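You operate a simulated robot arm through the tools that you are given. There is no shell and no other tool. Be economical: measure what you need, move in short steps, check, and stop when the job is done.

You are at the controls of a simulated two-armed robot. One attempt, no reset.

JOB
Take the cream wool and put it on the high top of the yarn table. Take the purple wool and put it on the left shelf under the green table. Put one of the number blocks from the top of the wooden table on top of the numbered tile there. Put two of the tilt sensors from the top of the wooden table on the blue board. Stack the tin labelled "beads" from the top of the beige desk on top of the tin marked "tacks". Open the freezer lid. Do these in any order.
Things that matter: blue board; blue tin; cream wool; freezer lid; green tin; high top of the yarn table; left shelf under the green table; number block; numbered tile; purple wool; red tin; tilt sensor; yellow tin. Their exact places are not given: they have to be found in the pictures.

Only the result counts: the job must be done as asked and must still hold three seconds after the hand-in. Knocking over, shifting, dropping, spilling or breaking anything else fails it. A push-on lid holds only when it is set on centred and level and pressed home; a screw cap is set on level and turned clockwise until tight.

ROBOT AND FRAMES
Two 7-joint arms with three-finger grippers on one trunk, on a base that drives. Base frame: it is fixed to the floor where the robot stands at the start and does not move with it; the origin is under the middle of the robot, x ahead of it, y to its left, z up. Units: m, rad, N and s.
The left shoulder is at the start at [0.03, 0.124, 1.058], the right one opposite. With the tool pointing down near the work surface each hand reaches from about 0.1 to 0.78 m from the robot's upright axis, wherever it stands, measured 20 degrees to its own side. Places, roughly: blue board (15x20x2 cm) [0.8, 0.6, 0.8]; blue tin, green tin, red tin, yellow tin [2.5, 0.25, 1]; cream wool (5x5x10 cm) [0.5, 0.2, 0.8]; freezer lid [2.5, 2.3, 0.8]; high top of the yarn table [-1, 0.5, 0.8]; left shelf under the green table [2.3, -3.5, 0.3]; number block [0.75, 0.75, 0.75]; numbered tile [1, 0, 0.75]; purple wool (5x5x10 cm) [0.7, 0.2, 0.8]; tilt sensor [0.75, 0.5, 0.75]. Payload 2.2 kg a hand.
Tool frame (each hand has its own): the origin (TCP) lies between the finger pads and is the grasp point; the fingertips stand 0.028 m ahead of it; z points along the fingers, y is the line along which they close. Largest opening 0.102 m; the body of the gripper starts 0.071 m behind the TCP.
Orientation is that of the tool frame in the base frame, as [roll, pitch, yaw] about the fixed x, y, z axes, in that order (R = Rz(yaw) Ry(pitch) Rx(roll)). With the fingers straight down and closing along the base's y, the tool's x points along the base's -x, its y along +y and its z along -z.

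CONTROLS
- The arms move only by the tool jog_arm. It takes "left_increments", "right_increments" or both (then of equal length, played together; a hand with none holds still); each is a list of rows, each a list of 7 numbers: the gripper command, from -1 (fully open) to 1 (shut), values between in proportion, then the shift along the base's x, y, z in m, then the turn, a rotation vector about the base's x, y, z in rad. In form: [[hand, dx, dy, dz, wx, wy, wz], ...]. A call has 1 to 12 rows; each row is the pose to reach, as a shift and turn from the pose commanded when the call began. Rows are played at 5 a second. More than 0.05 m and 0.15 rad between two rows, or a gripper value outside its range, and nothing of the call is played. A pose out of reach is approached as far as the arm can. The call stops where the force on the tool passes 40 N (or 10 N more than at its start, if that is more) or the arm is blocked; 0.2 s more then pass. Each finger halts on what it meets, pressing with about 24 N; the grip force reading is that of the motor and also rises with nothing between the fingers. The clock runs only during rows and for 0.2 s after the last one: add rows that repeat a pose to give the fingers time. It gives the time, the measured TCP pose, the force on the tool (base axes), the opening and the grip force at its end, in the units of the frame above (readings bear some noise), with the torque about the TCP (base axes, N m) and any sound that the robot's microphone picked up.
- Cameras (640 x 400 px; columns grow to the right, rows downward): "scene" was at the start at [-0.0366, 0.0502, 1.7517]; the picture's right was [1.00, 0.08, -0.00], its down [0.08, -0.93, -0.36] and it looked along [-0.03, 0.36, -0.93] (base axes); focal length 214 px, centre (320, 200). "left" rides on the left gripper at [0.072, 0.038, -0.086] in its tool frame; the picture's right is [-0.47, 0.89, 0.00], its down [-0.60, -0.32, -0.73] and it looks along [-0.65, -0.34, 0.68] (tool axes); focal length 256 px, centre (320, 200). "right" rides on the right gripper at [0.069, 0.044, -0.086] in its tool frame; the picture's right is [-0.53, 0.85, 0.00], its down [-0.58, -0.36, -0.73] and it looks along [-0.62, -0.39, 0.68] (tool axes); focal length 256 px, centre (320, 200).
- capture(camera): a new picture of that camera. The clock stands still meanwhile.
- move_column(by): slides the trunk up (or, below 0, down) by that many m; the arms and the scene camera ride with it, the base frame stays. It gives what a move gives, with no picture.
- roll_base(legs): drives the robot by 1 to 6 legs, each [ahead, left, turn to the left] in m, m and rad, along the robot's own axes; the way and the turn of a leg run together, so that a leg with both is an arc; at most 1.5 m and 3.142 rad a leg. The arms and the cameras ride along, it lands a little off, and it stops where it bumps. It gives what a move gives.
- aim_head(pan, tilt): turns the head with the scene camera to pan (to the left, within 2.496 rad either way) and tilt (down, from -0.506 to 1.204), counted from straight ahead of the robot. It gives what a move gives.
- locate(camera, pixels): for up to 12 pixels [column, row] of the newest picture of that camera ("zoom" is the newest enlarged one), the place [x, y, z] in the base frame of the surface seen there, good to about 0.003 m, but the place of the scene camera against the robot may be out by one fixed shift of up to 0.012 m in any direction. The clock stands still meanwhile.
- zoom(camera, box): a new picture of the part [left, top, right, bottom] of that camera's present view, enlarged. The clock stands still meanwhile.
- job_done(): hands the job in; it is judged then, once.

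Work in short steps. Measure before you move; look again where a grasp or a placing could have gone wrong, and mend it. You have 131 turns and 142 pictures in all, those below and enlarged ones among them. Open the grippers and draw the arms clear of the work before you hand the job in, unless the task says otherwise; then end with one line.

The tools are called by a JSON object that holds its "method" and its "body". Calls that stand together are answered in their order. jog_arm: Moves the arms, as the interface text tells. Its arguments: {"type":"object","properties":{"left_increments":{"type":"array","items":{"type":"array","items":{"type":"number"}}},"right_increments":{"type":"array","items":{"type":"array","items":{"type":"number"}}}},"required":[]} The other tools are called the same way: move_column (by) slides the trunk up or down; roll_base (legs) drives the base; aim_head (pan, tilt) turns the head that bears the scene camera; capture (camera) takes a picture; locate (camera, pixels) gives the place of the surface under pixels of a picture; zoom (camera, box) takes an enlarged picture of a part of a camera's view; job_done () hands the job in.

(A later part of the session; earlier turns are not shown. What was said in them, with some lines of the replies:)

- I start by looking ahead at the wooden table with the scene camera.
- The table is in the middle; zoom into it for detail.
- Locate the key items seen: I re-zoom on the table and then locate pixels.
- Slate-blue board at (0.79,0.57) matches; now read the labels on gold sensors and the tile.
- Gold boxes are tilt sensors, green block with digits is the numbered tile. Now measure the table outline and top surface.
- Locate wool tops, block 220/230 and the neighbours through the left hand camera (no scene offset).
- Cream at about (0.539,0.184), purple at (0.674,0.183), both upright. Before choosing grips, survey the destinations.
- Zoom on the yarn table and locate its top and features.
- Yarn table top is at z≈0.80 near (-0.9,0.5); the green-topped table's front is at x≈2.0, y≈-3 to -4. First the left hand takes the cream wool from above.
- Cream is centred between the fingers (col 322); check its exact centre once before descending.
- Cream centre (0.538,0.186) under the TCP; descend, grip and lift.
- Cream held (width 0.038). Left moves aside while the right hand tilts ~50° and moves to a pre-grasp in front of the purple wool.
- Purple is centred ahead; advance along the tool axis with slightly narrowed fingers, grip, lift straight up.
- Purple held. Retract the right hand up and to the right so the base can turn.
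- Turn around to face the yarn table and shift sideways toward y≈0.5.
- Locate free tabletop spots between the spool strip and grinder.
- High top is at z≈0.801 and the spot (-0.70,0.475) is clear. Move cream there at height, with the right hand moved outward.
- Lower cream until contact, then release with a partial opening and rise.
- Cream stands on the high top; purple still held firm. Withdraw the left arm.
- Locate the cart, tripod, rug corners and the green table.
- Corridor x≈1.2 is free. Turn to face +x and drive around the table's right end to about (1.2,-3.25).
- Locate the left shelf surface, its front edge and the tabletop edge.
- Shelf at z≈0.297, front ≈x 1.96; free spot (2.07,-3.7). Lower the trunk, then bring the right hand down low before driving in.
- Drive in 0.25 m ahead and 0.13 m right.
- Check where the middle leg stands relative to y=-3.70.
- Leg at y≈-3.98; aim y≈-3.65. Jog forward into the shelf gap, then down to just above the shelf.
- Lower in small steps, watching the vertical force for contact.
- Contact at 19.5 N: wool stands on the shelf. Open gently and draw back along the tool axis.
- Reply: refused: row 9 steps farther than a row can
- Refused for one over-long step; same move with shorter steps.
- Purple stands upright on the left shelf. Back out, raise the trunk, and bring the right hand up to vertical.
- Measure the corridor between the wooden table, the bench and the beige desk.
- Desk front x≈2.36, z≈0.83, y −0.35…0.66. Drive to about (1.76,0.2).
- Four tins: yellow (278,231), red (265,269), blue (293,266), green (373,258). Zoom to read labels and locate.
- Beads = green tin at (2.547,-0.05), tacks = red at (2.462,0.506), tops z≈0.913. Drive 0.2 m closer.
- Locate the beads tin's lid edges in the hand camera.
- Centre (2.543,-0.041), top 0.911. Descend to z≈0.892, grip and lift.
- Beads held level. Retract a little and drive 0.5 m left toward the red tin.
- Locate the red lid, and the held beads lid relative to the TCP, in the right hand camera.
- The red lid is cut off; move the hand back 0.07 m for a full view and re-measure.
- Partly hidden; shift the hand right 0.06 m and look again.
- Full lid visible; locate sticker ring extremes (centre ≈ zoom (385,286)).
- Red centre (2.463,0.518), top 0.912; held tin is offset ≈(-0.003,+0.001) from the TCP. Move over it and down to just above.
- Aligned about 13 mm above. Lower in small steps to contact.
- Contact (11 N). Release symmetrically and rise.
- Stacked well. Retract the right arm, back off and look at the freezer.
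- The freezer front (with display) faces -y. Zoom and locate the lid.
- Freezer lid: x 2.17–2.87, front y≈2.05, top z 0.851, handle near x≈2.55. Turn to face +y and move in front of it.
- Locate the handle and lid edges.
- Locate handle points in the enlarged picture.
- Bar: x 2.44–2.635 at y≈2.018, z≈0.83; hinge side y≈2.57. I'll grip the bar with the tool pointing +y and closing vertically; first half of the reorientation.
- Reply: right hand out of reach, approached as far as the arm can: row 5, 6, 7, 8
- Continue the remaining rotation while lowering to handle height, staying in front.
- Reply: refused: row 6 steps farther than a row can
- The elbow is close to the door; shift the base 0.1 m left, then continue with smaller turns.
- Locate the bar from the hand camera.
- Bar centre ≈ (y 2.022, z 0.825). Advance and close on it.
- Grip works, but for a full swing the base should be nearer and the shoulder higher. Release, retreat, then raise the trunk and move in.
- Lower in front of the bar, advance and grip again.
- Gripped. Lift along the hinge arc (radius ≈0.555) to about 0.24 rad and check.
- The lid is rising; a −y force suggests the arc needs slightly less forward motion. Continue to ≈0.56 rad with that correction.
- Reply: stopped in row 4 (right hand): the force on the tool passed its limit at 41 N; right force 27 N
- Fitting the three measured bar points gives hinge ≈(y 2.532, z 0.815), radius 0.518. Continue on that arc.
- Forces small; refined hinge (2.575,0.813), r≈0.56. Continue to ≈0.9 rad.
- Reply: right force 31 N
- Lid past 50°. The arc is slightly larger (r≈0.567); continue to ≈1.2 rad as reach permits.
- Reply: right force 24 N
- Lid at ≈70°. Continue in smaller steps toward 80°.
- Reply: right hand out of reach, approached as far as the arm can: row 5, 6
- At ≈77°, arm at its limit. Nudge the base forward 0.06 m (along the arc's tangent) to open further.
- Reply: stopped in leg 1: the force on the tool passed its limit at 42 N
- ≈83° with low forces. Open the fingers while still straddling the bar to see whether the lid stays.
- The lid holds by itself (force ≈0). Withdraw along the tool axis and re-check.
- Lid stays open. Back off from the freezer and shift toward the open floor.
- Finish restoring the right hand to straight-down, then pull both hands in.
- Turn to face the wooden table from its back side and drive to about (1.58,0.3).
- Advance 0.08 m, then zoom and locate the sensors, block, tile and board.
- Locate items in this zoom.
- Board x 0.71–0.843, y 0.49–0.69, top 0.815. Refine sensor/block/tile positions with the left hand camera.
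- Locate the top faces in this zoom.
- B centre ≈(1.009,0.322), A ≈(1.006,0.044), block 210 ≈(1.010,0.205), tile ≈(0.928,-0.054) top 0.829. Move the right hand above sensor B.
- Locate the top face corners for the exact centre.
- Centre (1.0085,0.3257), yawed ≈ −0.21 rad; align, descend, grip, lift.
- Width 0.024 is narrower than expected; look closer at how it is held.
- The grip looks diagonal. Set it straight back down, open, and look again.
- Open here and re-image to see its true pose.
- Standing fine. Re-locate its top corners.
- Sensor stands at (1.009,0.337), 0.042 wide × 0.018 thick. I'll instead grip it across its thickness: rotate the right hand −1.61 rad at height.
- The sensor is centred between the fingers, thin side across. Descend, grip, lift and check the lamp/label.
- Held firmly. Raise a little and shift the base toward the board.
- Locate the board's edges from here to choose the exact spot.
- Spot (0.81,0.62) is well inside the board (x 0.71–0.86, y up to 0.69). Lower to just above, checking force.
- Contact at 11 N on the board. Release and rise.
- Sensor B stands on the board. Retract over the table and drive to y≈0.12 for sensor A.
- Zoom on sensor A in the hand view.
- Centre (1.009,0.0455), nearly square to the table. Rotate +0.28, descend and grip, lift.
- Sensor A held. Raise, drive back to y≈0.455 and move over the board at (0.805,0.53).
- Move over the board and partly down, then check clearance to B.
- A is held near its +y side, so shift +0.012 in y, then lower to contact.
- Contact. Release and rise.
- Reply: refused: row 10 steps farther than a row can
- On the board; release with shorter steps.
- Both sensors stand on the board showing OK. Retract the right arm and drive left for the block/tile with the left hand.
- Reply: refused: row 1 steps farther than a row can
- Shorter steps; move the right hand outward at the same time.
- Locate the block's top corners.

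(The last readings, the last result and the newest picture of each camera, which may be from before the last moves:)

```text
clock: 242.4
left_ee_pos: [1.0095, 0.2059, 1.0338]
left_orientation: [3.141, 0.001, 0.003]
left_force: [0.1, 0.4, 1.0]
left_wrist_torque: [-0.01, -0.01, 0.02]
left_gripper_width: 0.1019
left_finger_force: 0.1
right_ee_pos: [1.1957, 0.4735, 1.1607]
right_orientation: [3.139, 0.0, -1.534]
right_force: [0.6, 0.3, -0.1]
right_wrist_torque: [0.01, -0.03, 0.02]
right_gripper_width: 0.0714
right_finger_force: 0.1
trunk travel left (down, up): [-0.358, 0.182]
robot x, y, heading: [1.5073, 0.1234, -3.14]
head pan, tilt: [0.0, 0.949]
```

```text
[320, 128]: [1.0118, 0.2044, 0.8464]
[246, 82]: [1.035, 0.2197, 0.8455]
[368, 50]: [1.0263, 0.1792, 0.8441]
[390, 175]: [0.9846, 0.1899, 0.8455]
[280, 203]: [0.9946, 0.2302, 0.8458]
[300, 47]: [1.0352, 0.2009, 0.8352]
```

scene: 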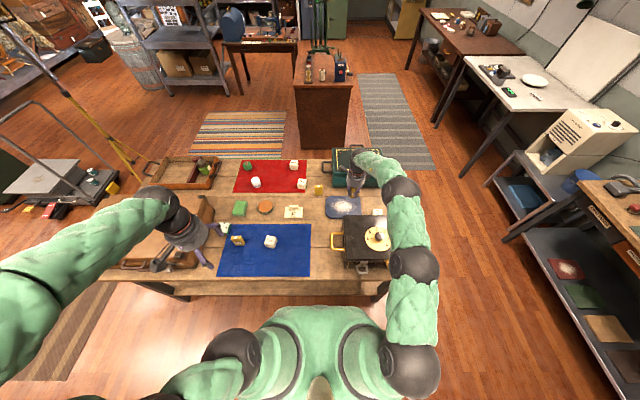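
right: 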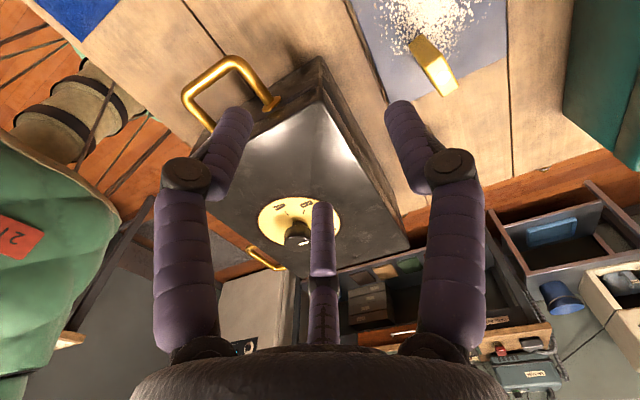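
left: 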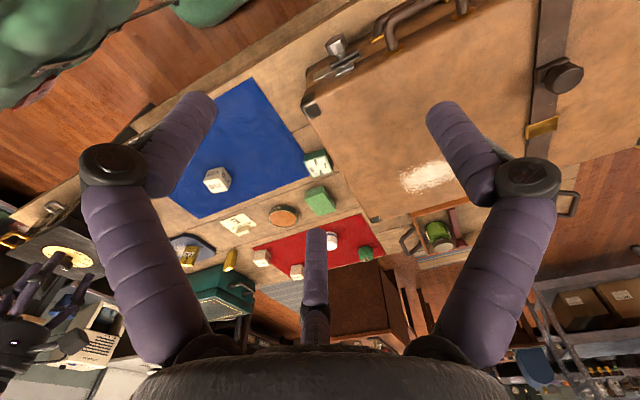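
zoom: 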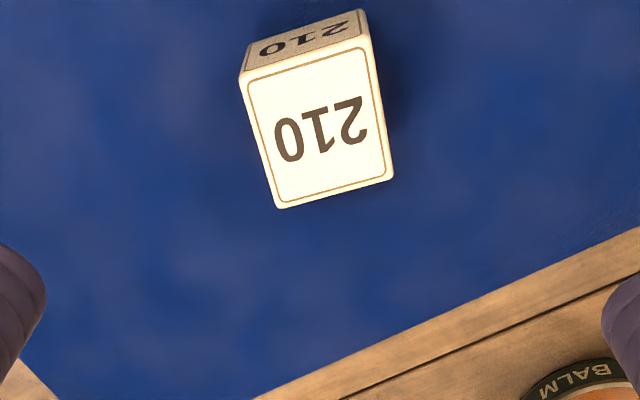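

Block centre (1.010,0.205), yaw ≈ −0.22, top 0.846. Align, descend to z 0.836, grip, lift.

{"method": "jog_arm", "body": {"left_increments": [[-1, 0.001, -0.001, -0.03, 0, 0, -0.11], [-1, 0.001, -0.001, -0.075, 0, 0, -0.22], [-1, 0.001, -0.001, -0.12, 0, 0, -0.22], [-1, 0.001, -0.001, -0.16, 0, 0, -0.22], [-1, 0.001, -0.001, -0.19, 0, 0, -0.22], [-1, 0.001, -0.001, -0.198, 0, 0, -0.22], [-1, 0.001, -0.001, -0.198, 0, 0, -0.22], [0, 0.001, -0.001, -0.198, 0, 0, -0.22], [1, 0.001, -0.001, -0.198, 0, 0, -0.22], [1, 0.001, -0.001, -0.198, 0, 0, -0.22], [1, 0.001, -0.001, -0.198, 0, 0, -0.22], [1, 0.001, -0.001, -0.16, 0, 0, -0.22]]}}

{"method": "capture", "body": {"camera": "left"}}

```text
clock: 245.0
left_ee_pos: [1.012, 0.2051, 0.8745]
left_orientation: [-3.141, 0.001, -0.216]
left_force: [1.0, -0.8, -0.9]
left_wrist_torque: [0.0, 0.04, -0.01]
left_gripper_width: 0.0543
left_finger_force: 24.1
right_ee_pos: [1.1967, 0.4735, 1.1598]
right_orientation: [3.139, -0.001, -1.534]
right_force: [-0.3, -0.3, -0.2]
right_wrist_torque: [0.03, 0.02, -0.01]
right_gripper_width: 0.0714
right_finger_force: 0.1
trunk travel left (down, up): [-0.358, 0.182]
robot x, y, heading: [1.5096, 0.1269, -3.141]
head pan, tilt: [0.0, 0.949]
```

```text
37 pictures are left
```

left: 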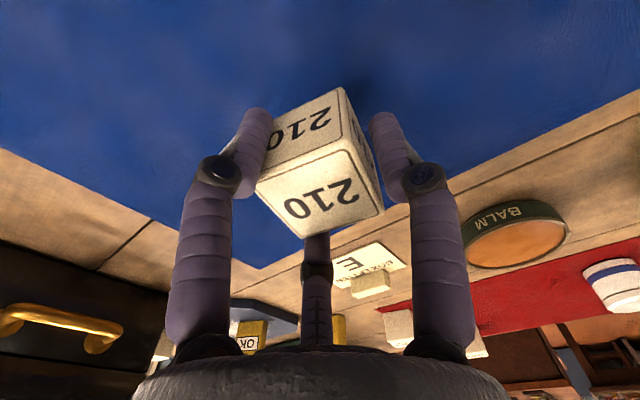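

Block held level. Raise and measure the tile and the suitcase edge before going there.

{"method": "jog_arm", "body": {"left_increments": [[1, 0, 0, 0.05, 0, 0, 0], [1, 0, 0, 0.1, 0, 0, 0], [1, -0.02, -0.04, 0.12, 0, 0, 0], [1, -0.04, -0.08, 0.13, 0, 0, 0], [1, -0.06, -0.12, 0.13, 0, 0, 0], [1, -0.06, -0.12, 0.13, 0, 0, 0]]}}

{"method": "capture", "body": {"camera": "left"}}

{"method": "zoom", "body": {"camera": "scene", "box": [210, 180, 370, 280]}}

```text
clock: 246.4
left_ee_pos: [0.9511, 0.0837, 1.0038]
left_orientation: [-3.142, 0.0, -0.219]
left_force: [0.0, -0.3, 0.2]
left_wrist_torque: [-0.03, 0.03, 0.0]
left_gripper_width: 0.0544
left_finger_force: 24.0
right_ee_pos: [1.1967, 0.4734, 1.1608]
right_orientation: [3.14, 0.002, -1.534]
right_force: [0.1, 0.1, 0.5]
right_wrist_torque: [0.0, -0.02, 0.01]
right_gripper_width: 0.0715
right_finger_force: 0.0
trunk travel left (down, up): [-0.358, 0.182]
robot x, y, heading: [1.5112, 0.1275, -3.141]
head pan, tilt: [0.0, 0.949]
```

```text
36 pictures are left
```

left: 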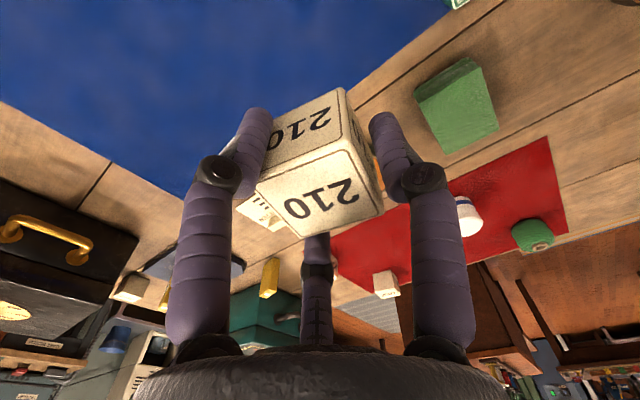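

```text
4.00 times, centred on (290, 230) of scene
```

zoom: 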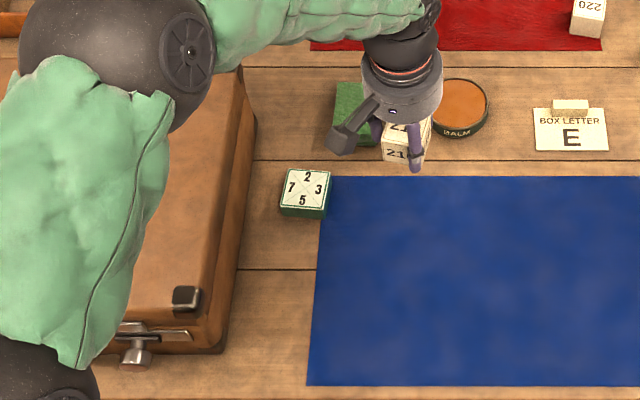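

Locate the suitcase edge and tile corners (scene bias ≈(+0.004,−0.008) known from comparisons).

{"method": "locate", "body": {"camera": "zoom", "pixels": [[238, 110], [222, 180], [212, 230], [250, 140], [289, 171], [330, 173], [325, 211], [283, 206], [304, 190]]}}

```text
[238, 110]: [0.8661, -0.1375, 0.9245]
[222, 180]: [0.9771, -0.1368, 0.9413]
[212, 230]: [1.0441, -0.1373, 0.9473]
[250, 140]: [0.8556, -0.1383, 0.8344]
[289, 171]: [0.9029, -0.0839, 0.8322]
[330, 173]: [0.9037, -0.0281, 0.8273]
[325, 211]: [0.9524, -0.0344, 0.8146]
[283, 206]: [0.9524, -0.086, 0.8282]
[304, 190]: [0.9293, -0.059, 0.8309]
```

Suitcase edge at y≈−0.133; fits if I rotate the hand +0.22 (squares the block to the tile too). Move over the tile and down to 2 cm above.

{"method": "jog_arm", "body": {"left_increments": [[1, -0.005, -0.03, 0, 0, 0, 0.08], [1, -0.011, -0.065, 0, 0, 0, 0.16], [1, -0.017, -0.105, 0, 0, 0, 0.22], [1, -0.023, -0.138, 0, 0, 0, 0.22], [1, -0.023, -0.138, -0.04, 0, 0, 0.22], [1, -0.023, -0.138, -0.08, 0, 0, 0.22], [1, -0.023, -0.138, -0.12, 0, 0, 0.22], [1, -0.023, -0.138, -0.12, 0, 0, 0.22]]}}

{"method": "capture", "body": {"camera": "left"}}

{"method": "zoom", "body": {"camera": "scene", "box": [230, 180, 350, 255]}}

```text
clock: 248.2
left_ee_pos: [0.9289, -0.0541, 0.8839]
left_orientation: [3.14, 0.002, 0.003]
left_force: [0.6, -0.1, -0.2]
left_wrist_torque: [0.0, 0.01, 0.05]
left_gripper_width: 0.0543
left_finger_force: 24.1
right_ee_pos: [1.1955, 0.4731, 1.1604]
right_orientation: [3.138, 0.0, -1.534]
right_force: [0.0, 0.1, -0.5]
right_wrist_torque: [0.0, 0.03, 0.0]
right_gripper_width: 0.0715
right_finger_force: 0.2
trunk travel left (down, up): [-0.358, 0.182]
robot x, y, heading: [1.5088, 0.1238, -3.14]
head pan, tilt: [0.0, 0.949]
```

```text
34 pictures are left
```

left: 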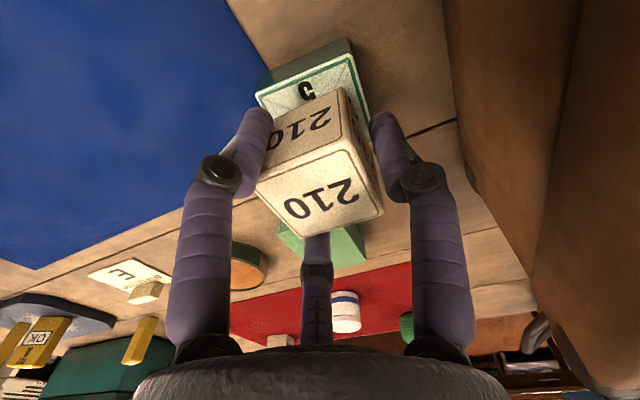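

```text
5.33 times, centred on (290, 218) of scene
```

zoom: 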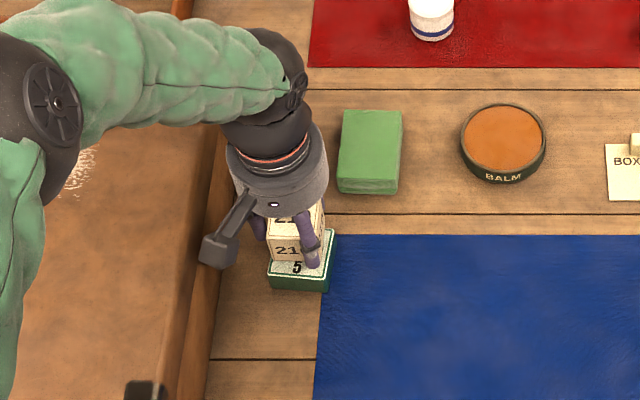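

Check centring by locating block-top and tile corners.

{"method": "locate", "body": {"camera": "left", "pixels": [[259, 188], [301, 234], [380, 207], [344, 153], [259, 94], [352, 57], [366, 105], [306, 90]]}}

```text
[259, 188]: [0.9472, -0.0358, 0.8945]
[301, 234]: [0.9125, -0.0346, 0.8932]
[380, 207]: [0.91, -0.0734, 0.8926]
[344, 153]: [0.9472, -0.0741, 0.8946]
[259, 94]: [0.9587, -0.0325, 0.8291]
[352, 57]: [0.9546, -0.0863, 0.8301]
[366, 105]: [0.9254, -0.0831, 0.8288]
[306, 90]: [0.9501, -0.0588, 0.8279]
```

Block centre (0.929,-0.0545) vs tile (0.930,-0.059): shift −0.003 in y and lower to contact.

{"method": "jog_arm", "body": {"left_increments": [[1, 0.001, -0.003, -0.008, 0, 0, 0], [1, 0.001, -0.003, -0.014, 0, 0, 0], [1, 0.001, -0.003, -0.018, 0, 0, 0], [1, 0.001, -0.003, -0.021, 0, 0, 0], [1, 0.001, -0.003, -0.021, 0, 0, 0]]}}

```text
clock: 249.4
left_ee_pos: [0.9283, -0.0563, 0.8643]
left_orientation: [3.14, 0.007, 0.004]
left_force: [2.7, 1.8, 19.3]
left_wrist_torque: [0.33, -0.18, -0.07]
left_gripper_width: 0.0546
left_finger_force: 23.7
right_ee_pos: [1.1964, 0.4733, 1.161]
right_orientation: [3.137, 0.0, -1.535]
right_force: [0.5, -0.7, 0.3]
right_wrist_torque: [0.03, -0.01, 0.02]
right_gripper_width: 0.0714
right_finger_force: 0.1
trunk travel left (down, up): [-0.358, 0.182]
robot x, y, heading: [1.5139, 0.1256, -3.137]
head pan, tilt: [0.0, 0.949]
```

Contact (19 N). Relax, release, and rise straight up.

{"method": "jog_arm", "body": {"left_increments": [[1, 0, 0, 0.0015, 0, 0, 0], [0.4, 0, 0, 0.0015, 0, 0, 0], [0, 0, 0, 0.0015, 0, 0, 0], [-0.5, 0, 0, 0.0015, 0, 0, 0], [-0.5, 0, 0, 0.0015, 0, 0, 0], [-0.5, 0, 0, 0.03, 0, 0, 0], [-0.5, 0, 0, 0.07, 0, 0, 0], [-0.5, 0, 0, 0.11, 0, 0, 0], [-0.5, 0, 0, 0.155, 0, 0, 0], [-0.5, 0, 0, 0.2, 0, 0, 0]]}}

{"method": "zoom", "body": {"camera": "left", "box": [200, 0, 440, 150]}}

{"method": "zoom", "body": {"camera": "scene", "box": [230, 180, 350, 255]}}

```text
clock: 251.6
left_ee_pos: [0.9301, -0.0571, 1.0628]
left_orientation: [3.141, -0.001, 0.003]
left_force: [0.4, 0.6, 1.1]
left_wrist_torque: [0.01, 0.0, 0.0]
left_gripper_width: 0.0765
left_finger_force: 0.0
right_ee_pos: [1.1967, 0.4719, 1.1611]
right_orientation: [3.138, 0.0, -1.533]
right_force: [-0.8, -0.3, 0.4]
right_wrist_torque: [0.0, 0.0, 0.04]
right_gripper_width: 0.0714
right_finger_force: 0.0
trunk travel left (down, up): [-0.358, 0.182]
robot x, y, heading: [1.5099, 0.1234, -3.139]
head pan, tilt: [0.0, 0.949]
```

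```text
2.67 times, centred on (320, 75) of left
```

zoom: 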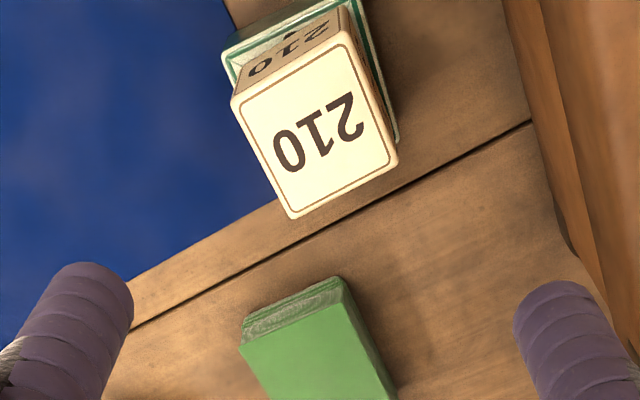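

```text
5.33 times, centred on (290, 218) of scene
```

zoom: 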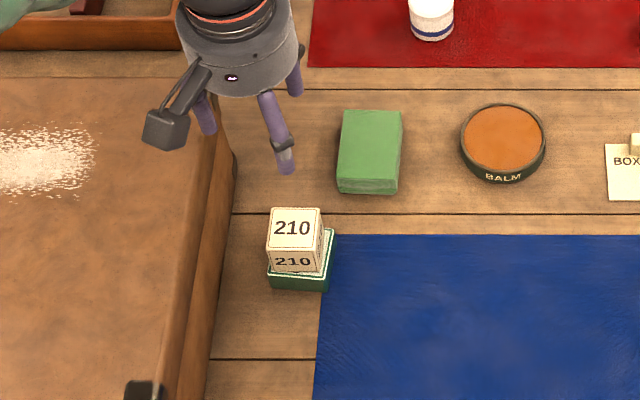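

Block stands on the tile. Retract both arms, back away, and check the lid and tins with the head.

{"method": "jog_arm", "body": {"left_increments": [[-0.5, 0.03, 0, 0.03, 0, 0, 0], [-0.5, 0.07, 0, 0.06, 0, 0, 0], [-0.5, 0.115, 0, 0.08, 0, 0, 0], [-0.5, 0.16, 0, 0.09, 0, 0, 0], [-0.5, 0.205, 0, 0.1, 0, 0, 0], [-0.5, 0.25, 0, 0.1, 0, 0, 0]]}}

{"method": "roll_base", "body": {"legs": [[-0.15, 0, 0]]}}

{"method": "capture", "body": {"camera": "scene"}}

{"method": "aim_head", "body": {"pan": -2.25, "tilt": 0.5}}

{"method": "capture", "body": {"camera": "scene"}}

```text
clock: 253.0
left_ee_pos: [1.1824, -0.058, 1.1637]
left_orientation: [-3.14, 0.002, 0.003]
left_force: [0.0, -0.1, 0.5]
left_wrist_torque: [0.01, 0.04, -0.01]
left_gripper_width: 0.0766
left_finger_force: 0.0
right_ee_pos: [1.1974, 0.4727, 1.1607]
right_orientation: [3.139, 0.001, -1.535]
right_force: [0.7, 0.1, 0.5]
right_wrist_torque: [0.04, 0.06, 0.02]
right_gripper_width: 0.0712
right_finger_force: 0.1
trunk travel left (down, up): [-0.358, 0.182]
robot x, y, heading: [1.5074, 0.122, -3.139]
head pan, tilt: [0.0, 0.949]
```

```text
clock: 254.3
left_ee_pos: [1.3303, -0.058, 1.1658]
left_orientation: [-3.14, 0.0, 0.002]
left_force: [0.7, 0.2, 0.4]
left_wrist_torque: [0.01, 0.0, 0.02]
left_gripper_width: 0.0762
left_finger_force: 0.1
right_ee_pos: [1.347, 0.4731, 1.1608]
right_orientation: [3.138, 0.0, -1.534]
right_force: [0.7, 0.7, -0.2]
right_wrist_torque: [-0.02, 0.06, 0.0]
right_gripper_width: 0.0714
right_finger_force: 0.1
trunk travel left (down, up): [-0.358, 0.182]
robot x, y, heading: [1.6556, 0.1252, -3.139]
head pan, tilt: [0.0, 0.949]
```

```text
30 pictures are left
```

scene: 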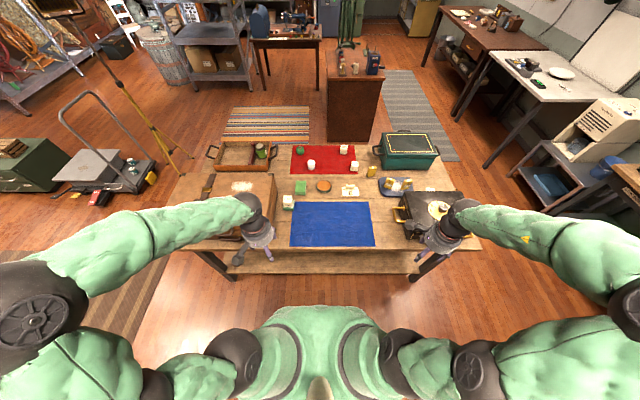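

```text
clock: 256.4
left_ee_pos: [1.3292, -0.0567, 1.1628]
left_orientation: [-3.141, 0.0, 0.002]
left_force: [0.5, -0.7, 0.1]
left_wrist_torque: [-0.04, -0.01, 0.0]
left_gripper_width: 0.0764
left_finger_force: 0.1
right_ee_pos: [1.3445, 0.4744, 1.1603]
right_orientation: [3.14, 0.001, -1.536]
right_force: [0.2, 0.4, -1.1]
right_wrist_torque: [0.02, 0.05, 0.0]
right_gripper_width: 0.0711
right_finger_force: 0.0
trunk travel left (down, up): [-0.358, 0.182]
robot x, y, heading: [1.6588, 0.1225, -3.139]
head pan, tilt: [-2.25, 0.499]
```

```text
29 pictures are left
```

scene: 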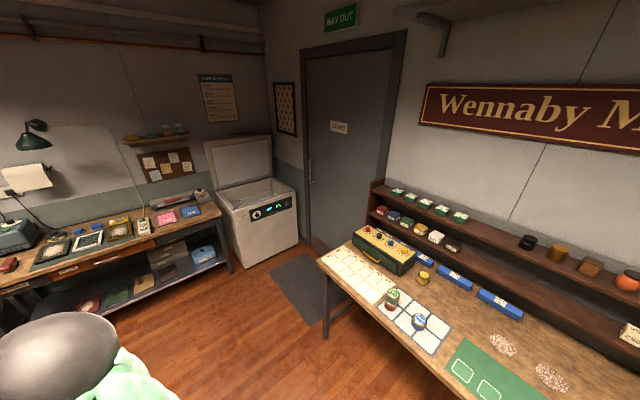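

The lid is open, the tins stacked, and table items are in place. Open both grippers fully before handing in.

{"method": "jog_arm", "body": {"left_increments": [[-1, 0, 0, 0, 0, 0, 0], [-1, 0, 0, 0, 0, 0, 0]], "right_increments": [[-1, 0, 0, 0, 0, 0, 0], [-1, 0, 0, 0, 0, 0, 0]]}}

{"method": "aim_head", "body": {"pan": 0.1, "tilt": 0.75}}

{"method": "zoom", "body": {"camera": "scene", "box": [260, 60, 480, 280]}}

```text
clock: 257.0
left_ee_pos: [1.3293, -0.0569, 1.164]
left_orientation: [3.141, 0.0, 0.003]
left_force: [-0.1, 0.0, 0.0]
left_wrist_torque: [0.01, -0.01, -0.02]
left_gripper_width: 0.1023
left_finger_force: 0.1
right_ee_pos: [1.3445, 0.4733, 1.1599]
right_orientation: [3.139, 0.001, -1.533]
right_force: [0.3, 0.2, -0.8]
right_wrist_torque: [0.0, -0.03, 0.01]
right_gripper_width: 0.102
right_finger_force: 0.1
trunk travel left (down, up): [-0.358, 0.182]
robot x, y, heading: [1.6584, 0.1233, -3.135]
head pan, tilt: [-2.25, 0.499]
```

```text
clock: 259.2
left_ee_pos: [1.3289, -0.0575, 1.1633]
left_orientation: [-3.141, -0.001, 0.003]
left_force: [-0.5, -0.1, -0.1]
left_wrist_torque: [0.02, 0.0, -0.01]
left_gripper_width: 0.1022
left_finger_force: 0.1
right_ee_pos: [1.3442, 0.4739, 1.1622]
right_orientation: [3.14, 0.0, -1.533]
right_force: [-0.6, 0.5, 0.9]
right_wrist_torque: [-0.01, 0.05, 0.04]
right_gripper_width: 0.1021
right_finger_force: 0.1
trunk travel left (down, up): [-0.358, 0.182]
robot x, y, heading: [1.6606, 0.1236, -3.141]
head pan, tilt: [0.099, 0.75]
```

```text
1.82 times, centred on (370, 170) of scene
```

zoom: 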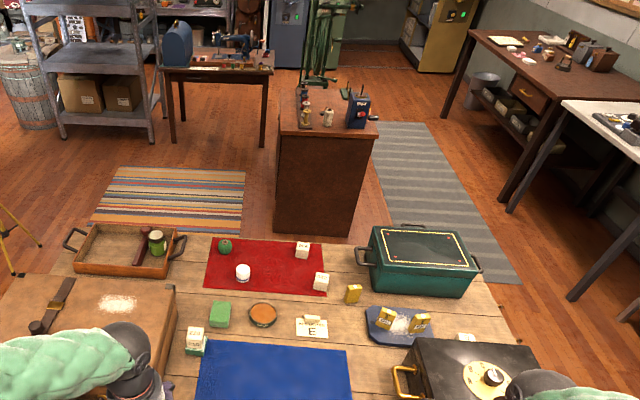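

All goals are visible in place (cream on the yarn table, block on tile, two sensors on the board). Hand in.

{"method": "job_done", "body": {}}

```text
The job is handed in.
```

All six tasks are done and handed in: cream wool on the yarn table's high top, purple wool on the left shelf under the green table, block 210 on the numbered tile, tilt sensors A and B on the blue board, the beads tin stacked on the tacks tin, and the freezer lid standing open.
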